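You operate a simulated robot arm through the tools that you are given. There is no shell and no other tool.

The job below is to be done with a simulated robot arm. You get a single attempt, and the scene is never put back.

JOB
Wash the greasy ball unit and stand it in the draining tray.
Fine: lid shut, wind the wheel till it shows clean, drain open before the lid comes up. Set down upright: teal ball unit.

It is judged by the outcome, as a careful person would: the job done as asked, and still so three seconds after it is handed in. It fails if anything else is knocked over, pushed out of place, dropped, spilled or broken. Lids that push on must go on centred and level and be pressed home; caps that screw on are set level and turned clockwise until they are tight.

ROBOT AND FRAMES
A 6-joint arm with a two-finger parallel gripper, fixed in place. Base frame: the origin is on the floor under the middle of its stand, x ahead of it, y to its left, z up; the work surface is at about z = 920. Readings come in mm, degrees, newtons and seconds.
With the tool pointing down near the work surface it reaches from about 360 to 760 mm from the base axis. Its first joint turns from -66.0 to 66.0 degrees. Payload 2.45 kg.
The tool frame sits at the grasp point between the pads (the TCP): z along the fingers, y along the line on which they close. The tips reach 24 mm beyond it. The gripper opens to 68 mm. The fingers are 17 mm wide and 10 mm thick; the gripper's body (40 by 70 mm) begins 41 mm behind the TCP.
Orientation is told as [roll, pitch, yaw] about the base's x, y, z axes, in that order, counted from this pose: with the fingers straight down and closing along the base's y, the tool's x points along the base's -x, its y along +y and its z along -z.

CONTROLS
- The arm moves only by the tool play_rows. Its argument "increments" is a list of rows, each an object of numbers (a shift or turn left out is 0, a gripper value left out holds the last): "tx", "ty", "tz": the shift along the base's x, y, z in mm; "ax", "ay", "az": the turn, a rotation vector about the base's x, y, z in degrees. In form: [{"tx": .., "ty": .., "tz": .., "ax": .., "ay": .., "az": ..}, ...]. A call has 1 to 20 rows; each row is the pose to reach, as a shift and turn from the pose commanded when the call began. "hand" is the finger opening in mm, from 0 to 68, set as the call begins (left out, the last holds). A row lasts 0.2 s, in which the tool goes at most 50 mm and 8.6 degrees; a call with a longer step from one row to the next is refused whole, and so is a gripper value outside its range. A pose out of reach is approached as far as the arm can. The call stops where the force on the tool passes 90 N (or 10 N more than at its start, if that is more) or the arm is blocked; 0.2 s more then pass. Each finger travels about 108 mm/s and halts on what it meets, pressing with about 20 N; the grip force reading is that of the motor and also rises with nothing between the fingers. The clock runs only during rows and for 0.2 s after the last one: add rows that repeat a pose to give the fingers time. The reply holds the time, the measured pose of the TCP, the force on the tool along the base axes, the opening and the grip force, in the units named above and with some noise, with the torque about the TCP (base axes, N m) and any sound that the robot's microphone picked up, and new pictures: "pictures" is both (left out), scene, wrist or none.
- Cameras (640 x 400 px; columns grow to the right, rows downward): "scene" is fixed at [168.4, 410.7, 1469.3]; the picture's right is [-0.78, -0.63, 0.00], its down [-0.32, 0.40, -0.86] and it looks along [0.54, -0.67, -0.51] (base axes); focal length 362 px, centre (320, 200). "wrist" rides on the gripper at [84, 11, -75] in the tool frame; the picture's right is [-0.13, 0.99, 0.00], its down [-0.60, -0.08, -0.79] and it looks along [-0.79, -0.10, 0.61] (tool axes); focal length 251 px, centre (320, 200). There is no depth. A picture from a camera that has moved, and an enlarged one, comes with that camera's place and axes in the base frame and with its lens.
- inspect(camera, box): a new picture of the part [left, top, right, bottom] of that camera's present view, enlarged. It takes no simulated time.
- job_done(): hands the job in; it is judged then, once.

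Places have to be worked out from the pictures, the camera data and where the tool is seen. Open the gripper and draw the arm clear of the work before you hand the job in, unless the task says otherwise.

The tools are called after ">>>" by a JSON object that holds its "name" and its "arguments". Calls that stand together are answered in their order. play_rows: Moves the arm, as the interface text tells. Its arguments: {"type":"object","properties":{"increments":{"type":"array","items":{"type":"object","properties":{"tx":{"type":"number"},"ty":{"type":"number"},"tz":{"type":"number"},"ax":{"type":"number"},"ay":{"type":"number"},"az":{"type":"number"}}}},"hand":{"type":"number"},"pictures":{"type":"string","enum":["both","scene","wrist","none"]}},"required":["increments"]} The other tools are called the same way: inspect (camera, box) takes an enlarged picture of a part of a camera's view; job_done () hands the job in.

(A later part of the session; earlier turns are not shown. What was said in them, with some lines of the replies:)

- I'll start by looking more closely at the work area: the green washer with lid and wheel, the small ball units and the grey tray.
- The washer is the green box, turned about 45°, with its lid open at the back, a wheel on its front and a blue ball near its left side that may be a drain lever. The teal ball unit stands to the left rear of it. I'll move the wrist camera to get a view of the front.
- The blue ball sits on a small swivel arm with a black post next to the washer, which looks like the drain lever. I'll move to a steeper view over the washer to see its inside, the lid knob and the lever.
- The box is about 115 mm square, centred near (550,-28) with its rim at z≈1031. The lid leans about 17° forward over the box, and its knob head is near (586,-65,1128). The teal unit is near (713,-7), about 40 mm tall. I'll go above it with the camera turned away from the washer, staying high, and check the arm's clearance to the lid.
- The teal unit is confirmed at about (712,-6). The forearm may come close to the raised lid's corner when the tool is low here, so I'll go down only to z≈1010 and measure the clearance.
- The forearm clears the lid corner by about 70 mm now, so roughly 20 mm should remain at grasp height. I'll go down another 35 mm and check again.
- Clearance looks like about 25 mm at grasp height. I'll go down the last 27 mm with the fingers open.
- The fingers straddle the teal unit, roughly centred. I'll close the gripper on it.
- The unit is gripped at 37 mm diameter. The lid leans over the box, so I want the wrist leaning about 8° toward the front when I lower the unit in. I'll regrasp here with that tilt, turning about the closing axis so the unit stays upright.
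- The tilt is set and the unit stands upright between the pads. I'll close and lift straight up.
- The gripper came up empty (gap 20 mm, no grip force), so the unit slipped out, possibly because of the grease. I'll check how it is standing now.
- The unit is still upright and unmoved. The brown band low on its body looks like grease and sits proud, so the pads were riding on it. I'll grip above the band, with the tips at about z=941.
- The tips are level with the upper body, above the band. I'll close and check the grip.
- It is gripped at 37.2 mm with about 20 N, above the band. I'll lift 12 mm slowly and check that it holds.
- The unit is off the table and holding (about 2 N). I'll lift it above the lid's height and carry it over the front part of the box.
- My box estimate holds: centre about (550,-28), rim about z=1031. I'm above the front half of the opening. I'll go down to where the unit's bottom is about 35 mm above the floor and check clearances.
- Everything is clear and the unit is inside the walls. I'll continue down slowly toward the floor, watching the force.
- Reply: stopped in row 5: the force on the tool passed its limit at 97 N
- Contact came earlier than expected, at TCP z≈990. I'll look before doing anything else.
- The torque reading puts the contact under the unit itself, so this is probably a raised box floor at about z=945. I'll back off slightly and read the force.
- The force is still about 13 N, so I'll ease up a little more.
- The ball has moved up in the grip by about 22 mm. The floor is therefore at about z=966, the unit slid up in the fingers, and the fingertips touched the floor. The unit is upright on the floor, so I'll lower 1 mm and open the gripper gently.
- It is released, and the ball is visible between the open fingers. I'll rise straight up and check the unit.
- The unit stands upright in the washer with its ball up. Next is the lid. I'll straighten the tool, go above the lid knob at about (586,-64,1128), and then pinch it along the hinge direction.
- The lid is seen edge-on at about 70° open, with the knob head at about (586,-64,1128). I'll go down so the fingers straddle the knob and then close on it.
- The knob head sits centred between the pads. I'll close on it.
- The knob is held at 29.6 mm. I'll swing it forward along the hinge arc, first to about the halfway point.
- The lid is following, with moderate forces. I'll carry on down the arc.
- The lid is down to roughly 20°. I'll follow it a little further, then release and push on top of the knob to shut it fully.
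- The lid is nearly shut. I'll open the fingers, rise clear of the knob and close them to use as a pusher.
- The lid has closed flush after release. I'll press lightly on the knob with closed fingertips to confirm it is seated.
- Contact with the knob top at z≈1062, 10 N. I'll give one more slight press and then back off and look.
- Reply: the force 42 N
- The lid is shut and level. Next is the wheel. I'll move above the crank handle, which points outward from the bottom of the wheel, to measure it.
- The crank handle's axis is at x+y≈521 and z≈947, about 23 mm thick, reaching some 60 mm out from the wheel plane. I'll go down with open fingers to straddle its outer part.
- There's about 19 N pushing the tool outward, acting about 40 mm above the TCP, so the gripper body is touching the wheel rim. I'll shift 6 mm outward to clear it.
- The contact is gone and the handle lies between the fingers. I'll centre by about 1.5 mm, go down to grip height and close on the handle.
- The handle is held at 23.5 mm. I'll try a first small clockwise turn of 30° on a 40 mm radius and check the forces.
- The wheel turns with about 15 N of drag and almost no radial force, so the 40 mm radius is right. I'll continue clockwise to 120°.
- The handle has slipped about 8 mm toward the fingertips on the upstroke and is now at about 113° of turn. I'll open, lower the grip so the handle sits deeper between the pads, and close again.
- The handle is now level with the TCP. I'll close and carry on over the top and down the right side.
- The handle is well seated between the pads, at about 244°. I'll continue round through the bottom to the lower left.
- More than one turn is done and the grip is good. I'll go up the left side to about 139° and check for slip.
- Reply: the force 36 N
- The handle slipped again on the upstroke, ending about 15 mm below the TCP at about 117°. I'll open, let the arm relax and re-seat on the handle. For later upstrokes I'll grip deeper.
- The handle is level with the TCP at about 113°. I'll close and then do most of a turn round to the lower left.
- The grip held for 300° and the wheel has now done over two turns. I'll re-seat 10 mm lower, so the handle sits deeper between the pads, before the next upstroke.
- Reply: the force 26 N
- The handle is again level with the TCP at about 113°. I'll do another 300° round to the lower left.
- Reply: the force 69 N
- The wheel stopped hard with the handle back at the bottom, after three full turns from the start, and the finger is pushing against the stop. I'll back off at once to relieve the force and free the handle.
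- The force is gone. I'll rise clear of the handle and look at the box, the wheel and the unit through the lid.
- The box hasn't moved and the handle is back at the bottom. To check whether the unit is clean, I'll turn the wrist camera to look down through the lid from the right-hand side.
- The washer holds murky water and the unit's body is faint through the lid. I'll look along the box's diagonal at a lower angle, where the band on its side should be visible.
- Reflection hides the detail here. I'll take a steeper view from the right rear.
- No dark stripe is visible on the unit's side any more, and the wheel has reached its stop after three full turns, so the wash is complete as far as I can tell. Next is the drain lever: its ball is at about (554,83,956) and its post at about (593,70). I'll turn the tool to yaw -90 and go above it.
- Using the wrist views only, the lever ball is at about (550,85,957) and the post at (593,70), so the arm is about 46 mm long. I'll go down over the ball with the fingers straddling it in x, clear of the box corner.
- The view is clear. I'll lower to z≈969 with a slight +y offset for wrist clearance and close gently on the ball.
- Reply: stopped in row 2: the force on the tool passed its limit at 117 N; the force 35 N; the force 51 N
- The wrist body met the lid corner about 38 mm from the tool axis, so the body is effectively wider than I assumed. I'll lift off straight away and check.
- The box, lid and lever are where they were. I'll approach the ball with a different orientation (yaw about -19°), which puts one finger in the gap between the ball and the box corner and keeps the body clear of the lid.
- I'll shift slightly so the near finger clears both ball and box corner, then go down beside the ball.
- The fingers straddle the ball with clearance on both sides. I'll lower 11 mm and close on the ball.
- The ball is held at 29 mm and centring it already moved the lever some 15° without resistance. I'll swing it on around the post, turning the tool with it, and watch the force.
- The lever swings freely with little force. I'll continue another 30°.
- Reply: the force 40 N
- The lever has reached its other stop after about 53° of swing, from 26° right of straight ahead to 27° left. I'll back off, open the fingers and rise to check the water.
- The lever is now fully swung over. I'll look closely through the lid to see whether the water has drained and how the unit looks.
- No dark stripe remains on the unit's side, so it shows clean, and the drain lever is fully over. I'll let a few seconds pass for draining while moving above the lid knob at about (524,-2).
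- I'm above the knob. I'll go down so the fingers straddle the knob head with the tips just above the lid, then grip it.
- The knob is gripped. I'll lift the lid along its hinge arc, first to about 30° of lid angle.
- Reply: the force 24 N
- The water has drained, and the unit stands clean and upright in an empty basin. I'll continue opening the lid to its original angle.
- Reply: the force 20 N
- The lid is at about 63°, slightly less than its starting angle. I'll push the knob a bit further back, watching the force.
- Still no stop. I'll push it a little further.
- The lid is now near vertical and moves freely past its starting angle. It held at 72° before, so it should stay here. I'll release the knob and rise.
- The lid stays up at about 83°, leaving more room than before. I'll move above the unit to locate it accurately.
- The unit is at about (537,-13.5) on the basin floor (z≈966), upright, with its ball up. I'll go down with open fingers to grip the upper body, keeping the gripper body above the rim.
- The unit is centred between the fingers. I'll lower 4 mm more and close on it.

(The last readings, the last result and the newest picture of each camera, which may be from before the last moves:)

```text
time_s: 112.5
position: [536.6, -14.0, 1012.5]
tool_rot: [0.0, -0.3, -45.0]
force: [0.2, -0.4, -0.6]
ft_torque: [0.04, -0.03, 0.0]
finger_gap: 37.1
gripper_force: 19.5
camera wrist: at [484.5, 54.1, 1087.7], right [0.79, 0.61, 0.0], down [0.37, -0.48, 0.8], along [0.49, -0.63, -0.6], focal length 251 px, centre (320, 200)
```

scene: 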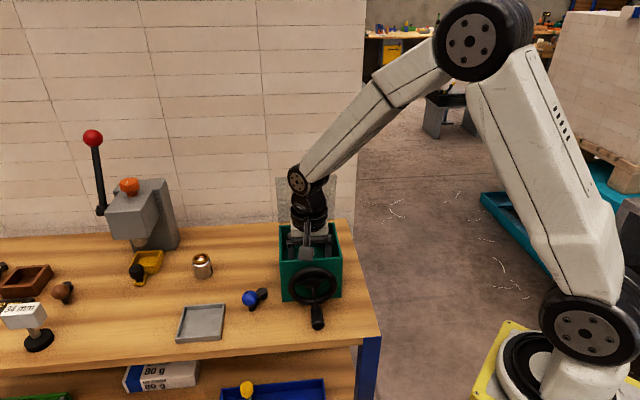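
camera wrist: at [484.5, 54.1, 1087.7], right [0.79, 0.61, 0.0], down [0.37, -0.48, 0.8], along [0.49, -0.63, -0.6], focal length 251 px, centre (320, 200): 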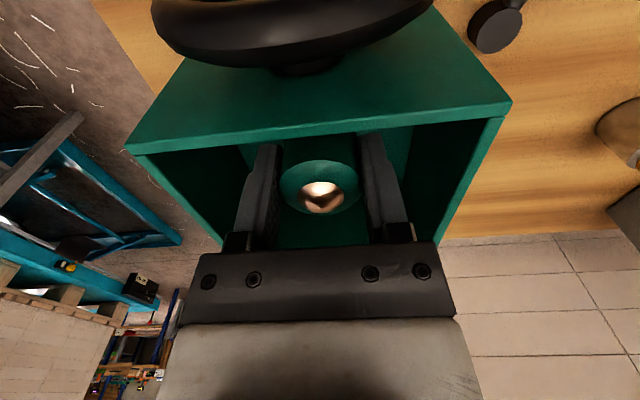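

The ball stayed at the same place in the wrist view, so the unit is coming up with the gripper. I'll lift further slowly and confirm.

>>> {"name": "play_rows", "arguments": {"increments": [{"tz": 5}, {"tz": 12}, {"tz": 20}, {"tz": 30}, {"tz": 42}, {"tz": 55}, {"tz": 68}, {"tz": 80}, {"tz": 80}], "pictures": "both"}}

>>> {"name": "inspect", "arguments": {"camera": "scene", "box": [250, 130, 370, 280]}}

```text
time_s: 114.5
position: [536.9, -12.6, 1093.7]
tool_rot: [0.0, -0.4, -45.1]
force: [-1.0, -0.2, -0.7]
ft_torque: [0.01, -0.04, 0.04]
finger_gap: 37.1
gripper_force: 19.9
camera wrist: at [483.7, 54.8, 1167.8], right [0.79, 0.61, 0.0], down [0.37, -0.48, 0.8], along [0.49, -0.63, -0.6], focal length 251 px, centre (320, 200)
```

scene: 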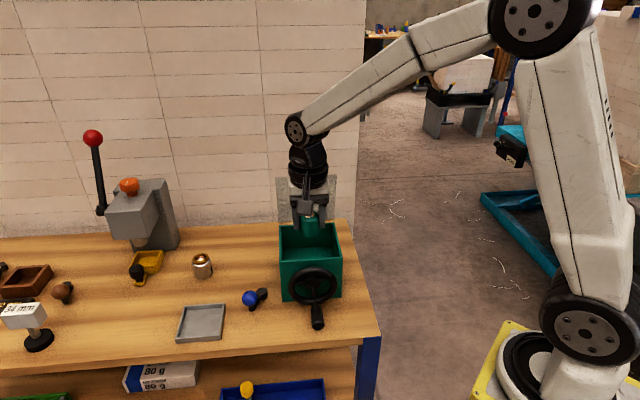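
wrist: 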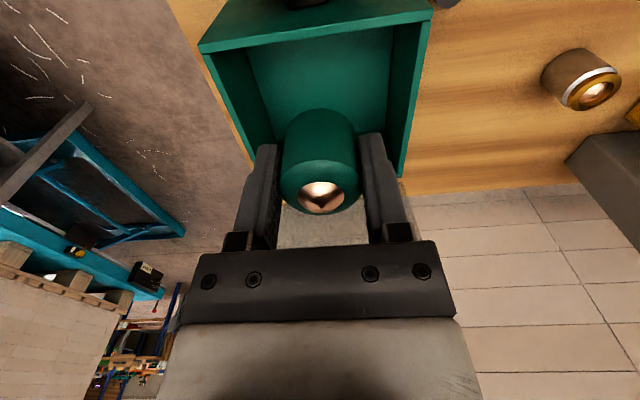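

```text
2.67 times, centred on (310, 205) of scene
camera zoom: at [168.5, 410.7, 1469.3], right [-0.78, -0.63, 0.0], down [-0.32, 0.4, -0.86], along [0.54, -0.67, -0.51], focal length 964 px, centre (347, 187)
```

zoom: 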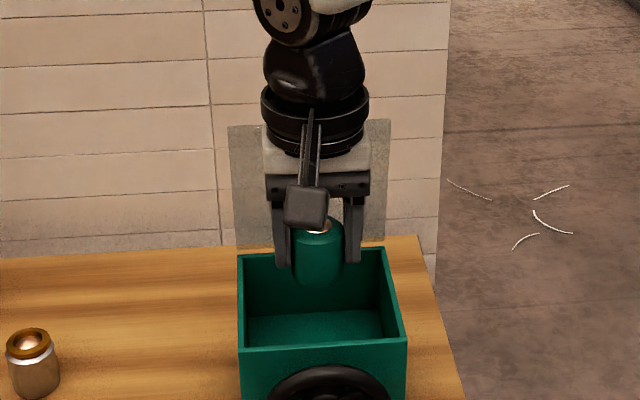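

The brown band is gone, so the unit is clean, and it is held firmly. I'll carry it upright over to the grey draining tray at about (624,188).

>>> {"name": "play_rows", "arguments": {"increments": [{"tz": 10}, {"tz": 20}, {"tx": 4, "ty": 10, "tz": 20}, {"tx": 14, "ty": 32, "tz": 20}, {"tx": 26, "ty": 60, "tz": 20}, {"tx": 38, "ty": 88, "tz": 20}, {"tx": 50, "ty": 116, "tz": 20}, {"tx": 62, "ty": 144, "tz": 20}, {"tx": 74, "ty": 172, "tz": 20}, {"tx": 83, "ty": 192, "tz": 20}, {"tx": 87, "ty": 201, "tz": 20}, {"tx": 87, "ty": 201, "tz": 20}], "pictures": "both"}}

>>> {"name": "inspect", "arguments": {"camera": "wrist", "box": [200, 0, 440, 180]}}

>>> {"name": "inspect", "arguments": {"camera": "scene", "box": [140, 180, 300, 350]}}

```text
time_s: 117.1
position: [624.1, 188.2, 1112.2]
tool_rot: [0.0, -0.2, -45.0]
force: [0.0, -0.6, -1.1]
ft_torque: [0.01, 0.01, -0.01]
finger_gap: 36.9
gripper_force: 20.2
camera wrist: at [571.8, 256.5, 1186.0], right [0.79, 0.61, 0.0], down [0.37, -0.48, 0.8], along [0.49, -0.63, -0.6], focal length 251 px, centre (320, 200)
```

scene: 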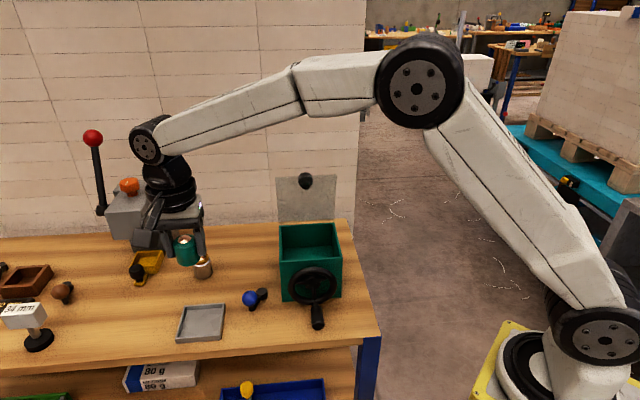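
wrist: 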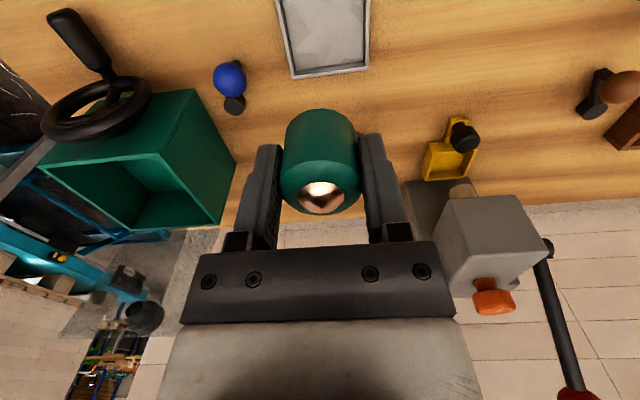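

```text
2.22 times, centred on (320, 90) of wrist
camera zoom: at [571.8, 256.5, 1186.0], right [0.79, 0.61, 0.0], down [0.37, -0.48, 0.8], along [0.49, -0.63, -0.6], focal length 559 px, centre (320, 444)
```

zoom: 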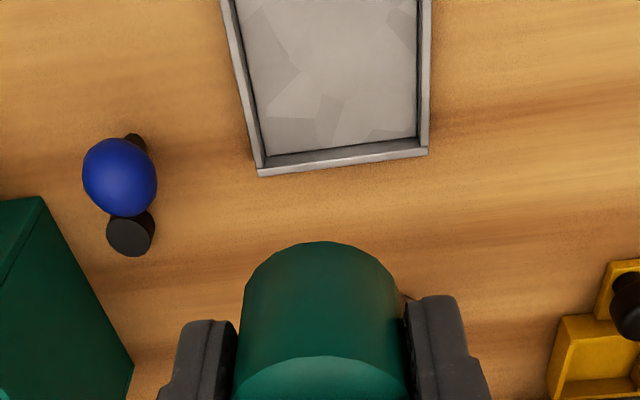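

```text
2.35 times, centred on (220, 265) of scene
camera zoom: at [168.5, 410.7, 1469.3], right [-0.78, -0.63, 0.0], down [-0.32, 0.4, -0.86], along [0.54, -0.67, -0.51], focal length 851 px, centre (555, 47)
```

zoom: 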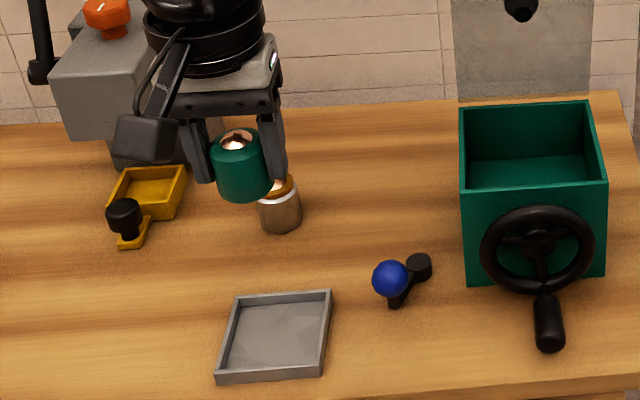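

The tray centre comes out at about (625.5,190). I'll centre over it and go down to just above the tray floor.

>>> {"name": "play_rows", "arguments": {"increments": [{"tx": 1.4, "ty": 1.8, "tz": -15}, {"tx": 1.4, "ty": 1.8, "tz": -45}, {"tx": 1.4, "ty": 1.8, "tz": -75}, {"tx": 1.4, "ty": 1.8, "tz": -100}, {"tx": 1.4, "ty": 1.8, "tz": -120}, {"tx": 1.4, "ty": 1.8, "tz": -134}, {"tx": 1.4, "ty": 1.8, "tz": -140}, {"tx": 1.4, "ty": 1.8, "tz": -140}], "pictures": "both"}}

>>> {"name": "inspect", "arguments": {"camera": "scene", "box": [150, 240, 270, 350]}}

>>> {"name": "inspect", "arguments": {"camera": "wrist", "box": [200, 0, 440, 220]}}

```text
time_s: 118.9
position: [623.8, 190.1, 972.4]
tool_rot: [0.0, -0.3, -45.2]
force: [0.4, 0.3, -2.0]
ft_torque: [0.0, 0.0, 0.01]
finger_gap: 37.0
gripper_force: 19.7
camera wrist: at [572.4, 257.1, 1046.4], right [0.79, 0.61, 0.0], down [0.37, -0.48, 0.8], along [0.49, -0.63, -0.6], focal length 251 px, centre (320, 200)
```

scene: 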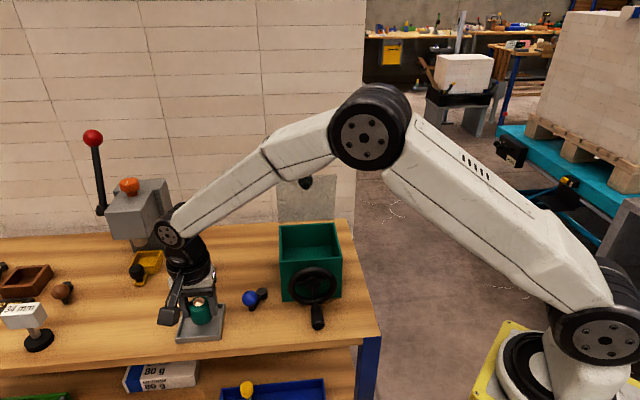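
wrist: 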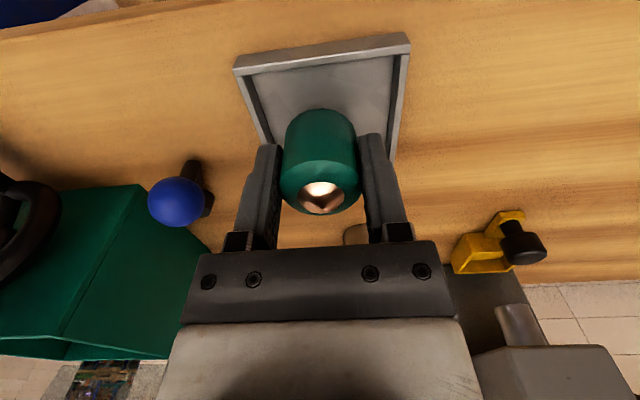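

```text
3.64 times, centred on (210, 295) of scene
camera zoom: at [168.5, 410.7, 1469.3], right [-0.78, -0.63, 0.0], down [-0.32, 0.4, -0.86], along [0.54, -0.67, -0.51], focal length 1315 px, centre (720, -146)
```

zoom: 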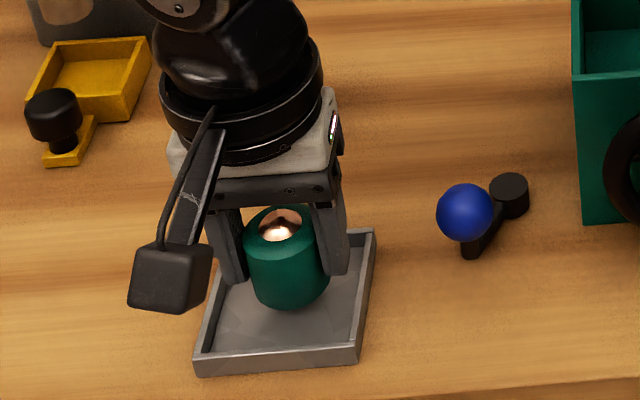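

```text
1.82 times, centred on (320, 110) of wrist
camera zoom: at [572.4, 257.1, 1046.4], right [0.79, 0.61, 0.0], down [0.37, -0.48, 0.8], along [0.49, -0.63, -0.6], focal length 457 px, centre (320, 364)
```

zoom: 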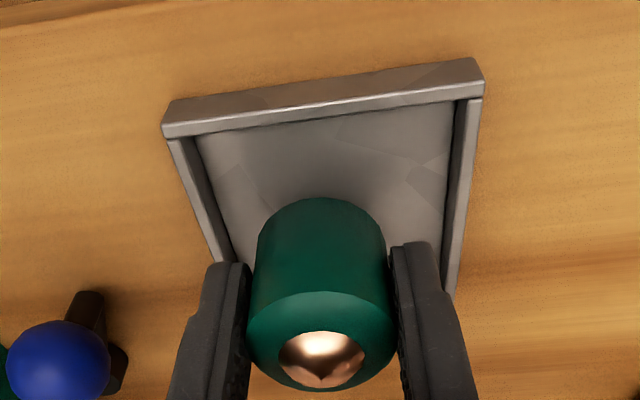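

I'm close to centred over the tray. I'll shift 3 mm to centre better and lower slowly until it touches.

>>> {"name": "play_rows", "arguments": {"increments": [{"tx": 2, "ty": 1, "tz": -3}, {"tx": 3, "ty": 1.4, "tz": -6}, {"tx": 3, "ty": 1.4, "tz": -9}, {"tx": 3, "ty": 1.4, "tz": -9}], "pictures": "none"}}

>>> {"name": "play_rows", "arguments": {"increments": [{"tz": -1}, {"tz": -2}, {"tz": -2}], "pictures": "none"}}

```text
time_s: 119.9
position: [626.6, 191.8, 963.9]
tool_rot: [0.0, -0.2, -45.1]
force: [0.1, 0.4, -2.3]
ft_torque: [-0.02, 0.01, -0.05]
finger_gap: 36.9
gripper_force: 19.8
```

```text
time_s: 120.7
position: [629.1, 192.9, 961.7]
tool_rot: [0.0, -0.4, -45.1]
force: [0.3, -0.2, -2.2]
ft_torque: [0.03, 0.01, -0.03]
finger_gap: 37.1
gripper_force: 19.6
```

>>> {"name": "play_rows", "arguments": {"increments": [{"tz": -1}, {"tz": -2}, {"tz": -2}], "pictures": "none"}}

>>> {"name": "play_rows", "arguments": {"increments": [{"tz": -0.7}, {"tz": -1.5}, {"tz": -1.5}], "pictures": "none"}}

>>> {"name": "inspect", "arguments": {"camera": "scene", "box": [160, 270, 250, 350]}}

```text
time_s: 121.5
position: [627.5, 190.9, 958.4]
tool_rot: [0.0, -0.3, -45.1]
force: [0.1, -0.4, -1.9]
ft_torque: [0.0, 0.01, 0.03]
finger_gap: 36.9
gripper_force: 19.4
```

```text
time_s: 122.3
position: [628.6, 191.6, 959.8]
tool_rot: [0.1, -0.5, -45.1]
force: [-2.0, 1.3, 5.7]
ft_torque: [0.0, 0.16, 0.01]
finger_gap: 37.0
gripper_force: 20.2
```

```text
5.00 times, centred on (205, 310) of scene
camera zoom: at [168.2, 410.7, 1469.3], right [-0.78, -0.63, 0.0], down [-0.32, 0.4, -0.86], along [0.54, -0.67, -0.51], focal length 1808 px, centre (895, -350)
```

zoom: 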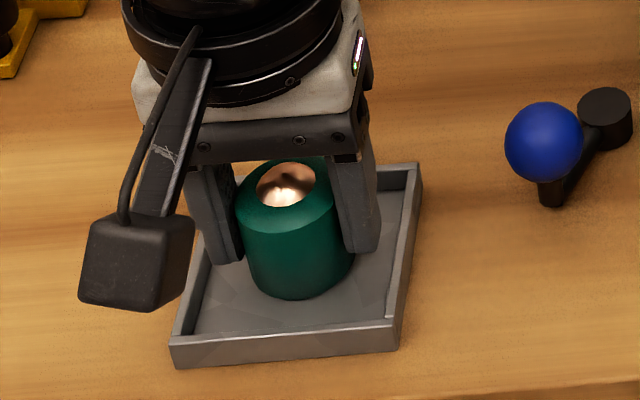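

The unit is touching the tray floor (about +6 N) and stands upright. I'll open the fingers gently.

>>> {"name": "play_rows", "arguments": {"increments": [{}, {}, {}], "hand": 46, "pictures": "wrist"}}

>>> {"name": "inspect", "arguments": {"camera": "scene", "box": [160, 270, 250, 350]}}

```text
time_s: 123.1
position: [627.6, 191.4, 958.7]
tool_rot: [0.1, -0.2, -45.0]
force: [0.0, -0.3, -0.4]
ft_torque: [0.02, 0.0, -0.02]
finger_gap: 45.7
gripper_force: 0.1
camera wrist: at [575.8, 258.7, 1032.2], right [0.79, 0.61, 0.0], down [0.37, -0.48, 0.8], along [0.49, -0.63, -0.6], focal length 251 px, centre (320, 200)
```

wrist: 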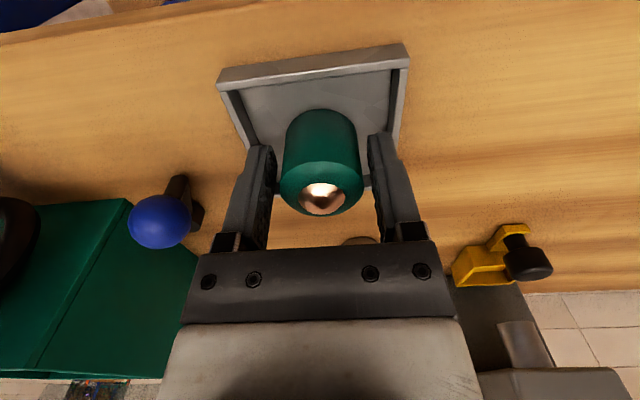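

```text
5.00 times, centred on (205, 310) of scene
camera zoom: at [168.4, 410.7, 1469.3], right [-0.78, -0.63, 0.0], down [-0.32, 0.4, -0.86], along [0.54, -0.67, -0.51], focal length 1808 px, centre (895, -350)
```

zoom: 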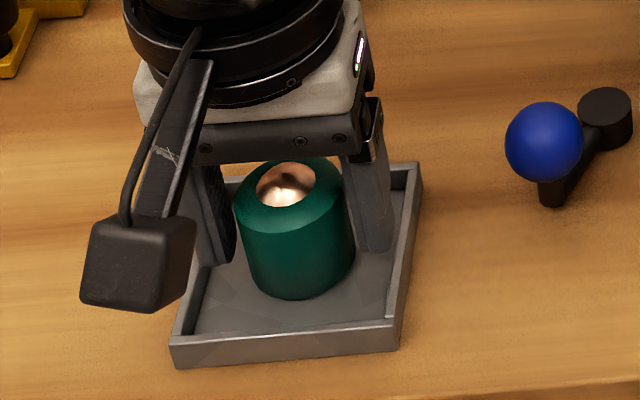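

Released, and the unit stands upright in the tray. I'll rise straight up and draw the arm back clear of the work.

>>> {"name": "play_rows", "arguments": {"increments": [{"tz": 8}, {"tz": 25}, {"tz": 50}, {"tz": 85}, {"tz": 125}, {"tz": 165}, {"tz": 205}, {"tz": 245}, {"tz": 280}, {"tx": -20, "ty": -8, "tz": 300}, {"tx": -50, "ty": -20, "tz": 310}, {"tx": -85, "ty": -35, "tz": 315}, {"tx": -110, "ty": -50, "tz": 320}, {"tx": -125, "ty": -60, "tz": 320}], "hand": 60, "pictures": "both"}}

>>> {"name": "inspect", "arguments": {"camera": "scene", "box": [150, 200, 390, 350]}}

>>> {"name": "inspect", "arguments": {"camera": "scene", "box": [0, 120, 240, 380]}}

```text
time_s: 126.1
position: [502.1, 129.8, 1278.9]
tool_rot: [0.0, -0.3, -45.1]
force: [0.2, 0.0, -0.6]
ft_torque: [0.01, 0.04, 0.0]
finger_gap: 60.0
gripper_force: 0.1
camera wrist: at [450.7, 197.9, 1352.2], right [0.79, 0.61, 0.0], down [0.37, -0.48, 0.8], along [0.49, -0.63, -0.6], focal length 251 px, centre (320, 200)
```

scene: 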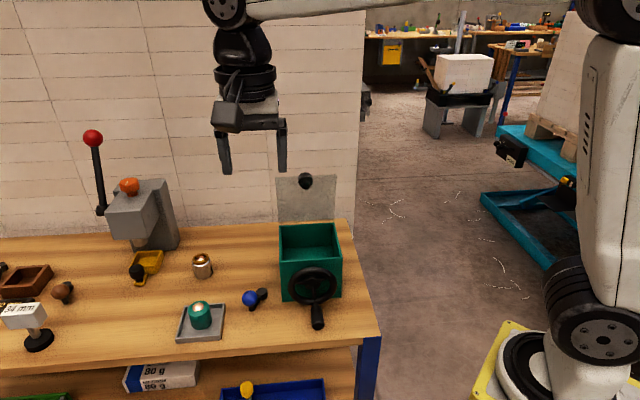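
wrist: 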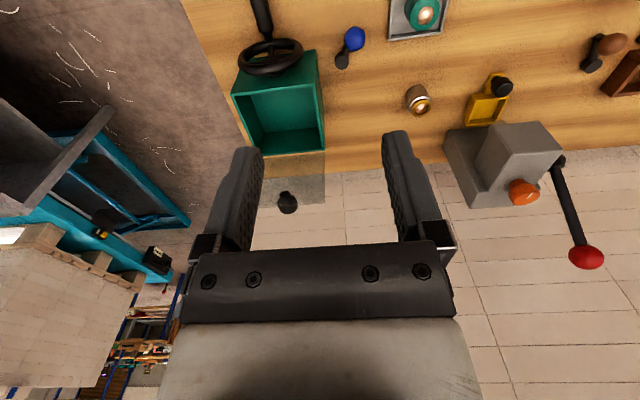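

```text
2.67 times, centred on (270, 275) of scene
camera zoom: at [168.4, 410.7, 1469.3], right [-0.78, -0.63, 0.0], down [-0.32, 0.4, -0.86], along [0.54, -0.67, -0.51], focal length 964 px, centre (453, 0)
```

zoom: 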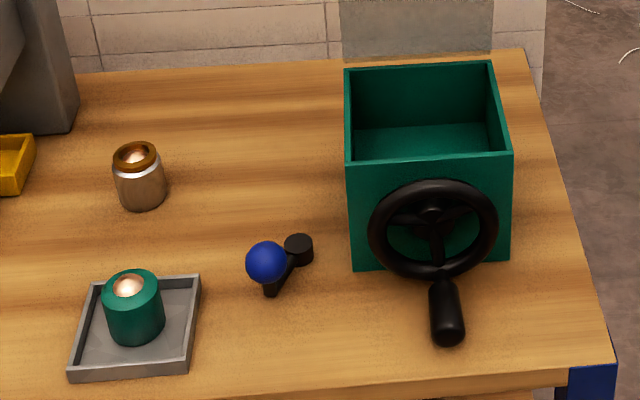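

```text
1.54 times, centred on (120, 250) of scene
camera zoom: at [168.4, 410.7, 1469.3], right [-0.78, -0.63, 0.0], down [-0.32, 0.4, -0.86], along [0.54, -0.67, -0.51], focal length 556 px, centre (628, 123)
```

zoom: 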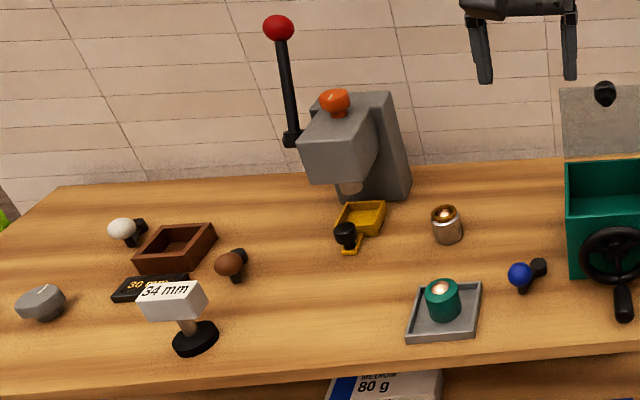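

The clean teal unit stands upright in the draining tray. The water has drained, the other items are where they were, and the arm is clear with the gripper open, so I'm handing the job in.

>>> {"name": "job_done", "arguments": {}}

```text
The job is handed in.
```

I washed the teal ball unit and stood it upright in the grey draining tray, and the job is handed in.

- **Wash:** with the lid shut, I wound the wheel clockwise until it hit a hard stop after three full turns. I couldn't see clearly through the murky water. When the unit came out, the brown grease band was gone.
- **Drain and lid:** I swung the drain lever fully over and waited about ten seconds before lifting the lid. The basin was empty when the lid came up.
- **Rough contacts:** the unit slid in the grip on the way into the basin, and the fingertips pressed the floor at about 97 N. When the wheel reached its stop, the gripper pushed on the handle with about 60 N. Later the wrist pressed the lid corner at about 117 N while I was lining up on the lever. I backed off each time, and the pictures afterwards showed nothing damaged or out of place.
- **Left as is:** the lid is still open and the drain lever is still in the open position. The other items on the bench look as they were.
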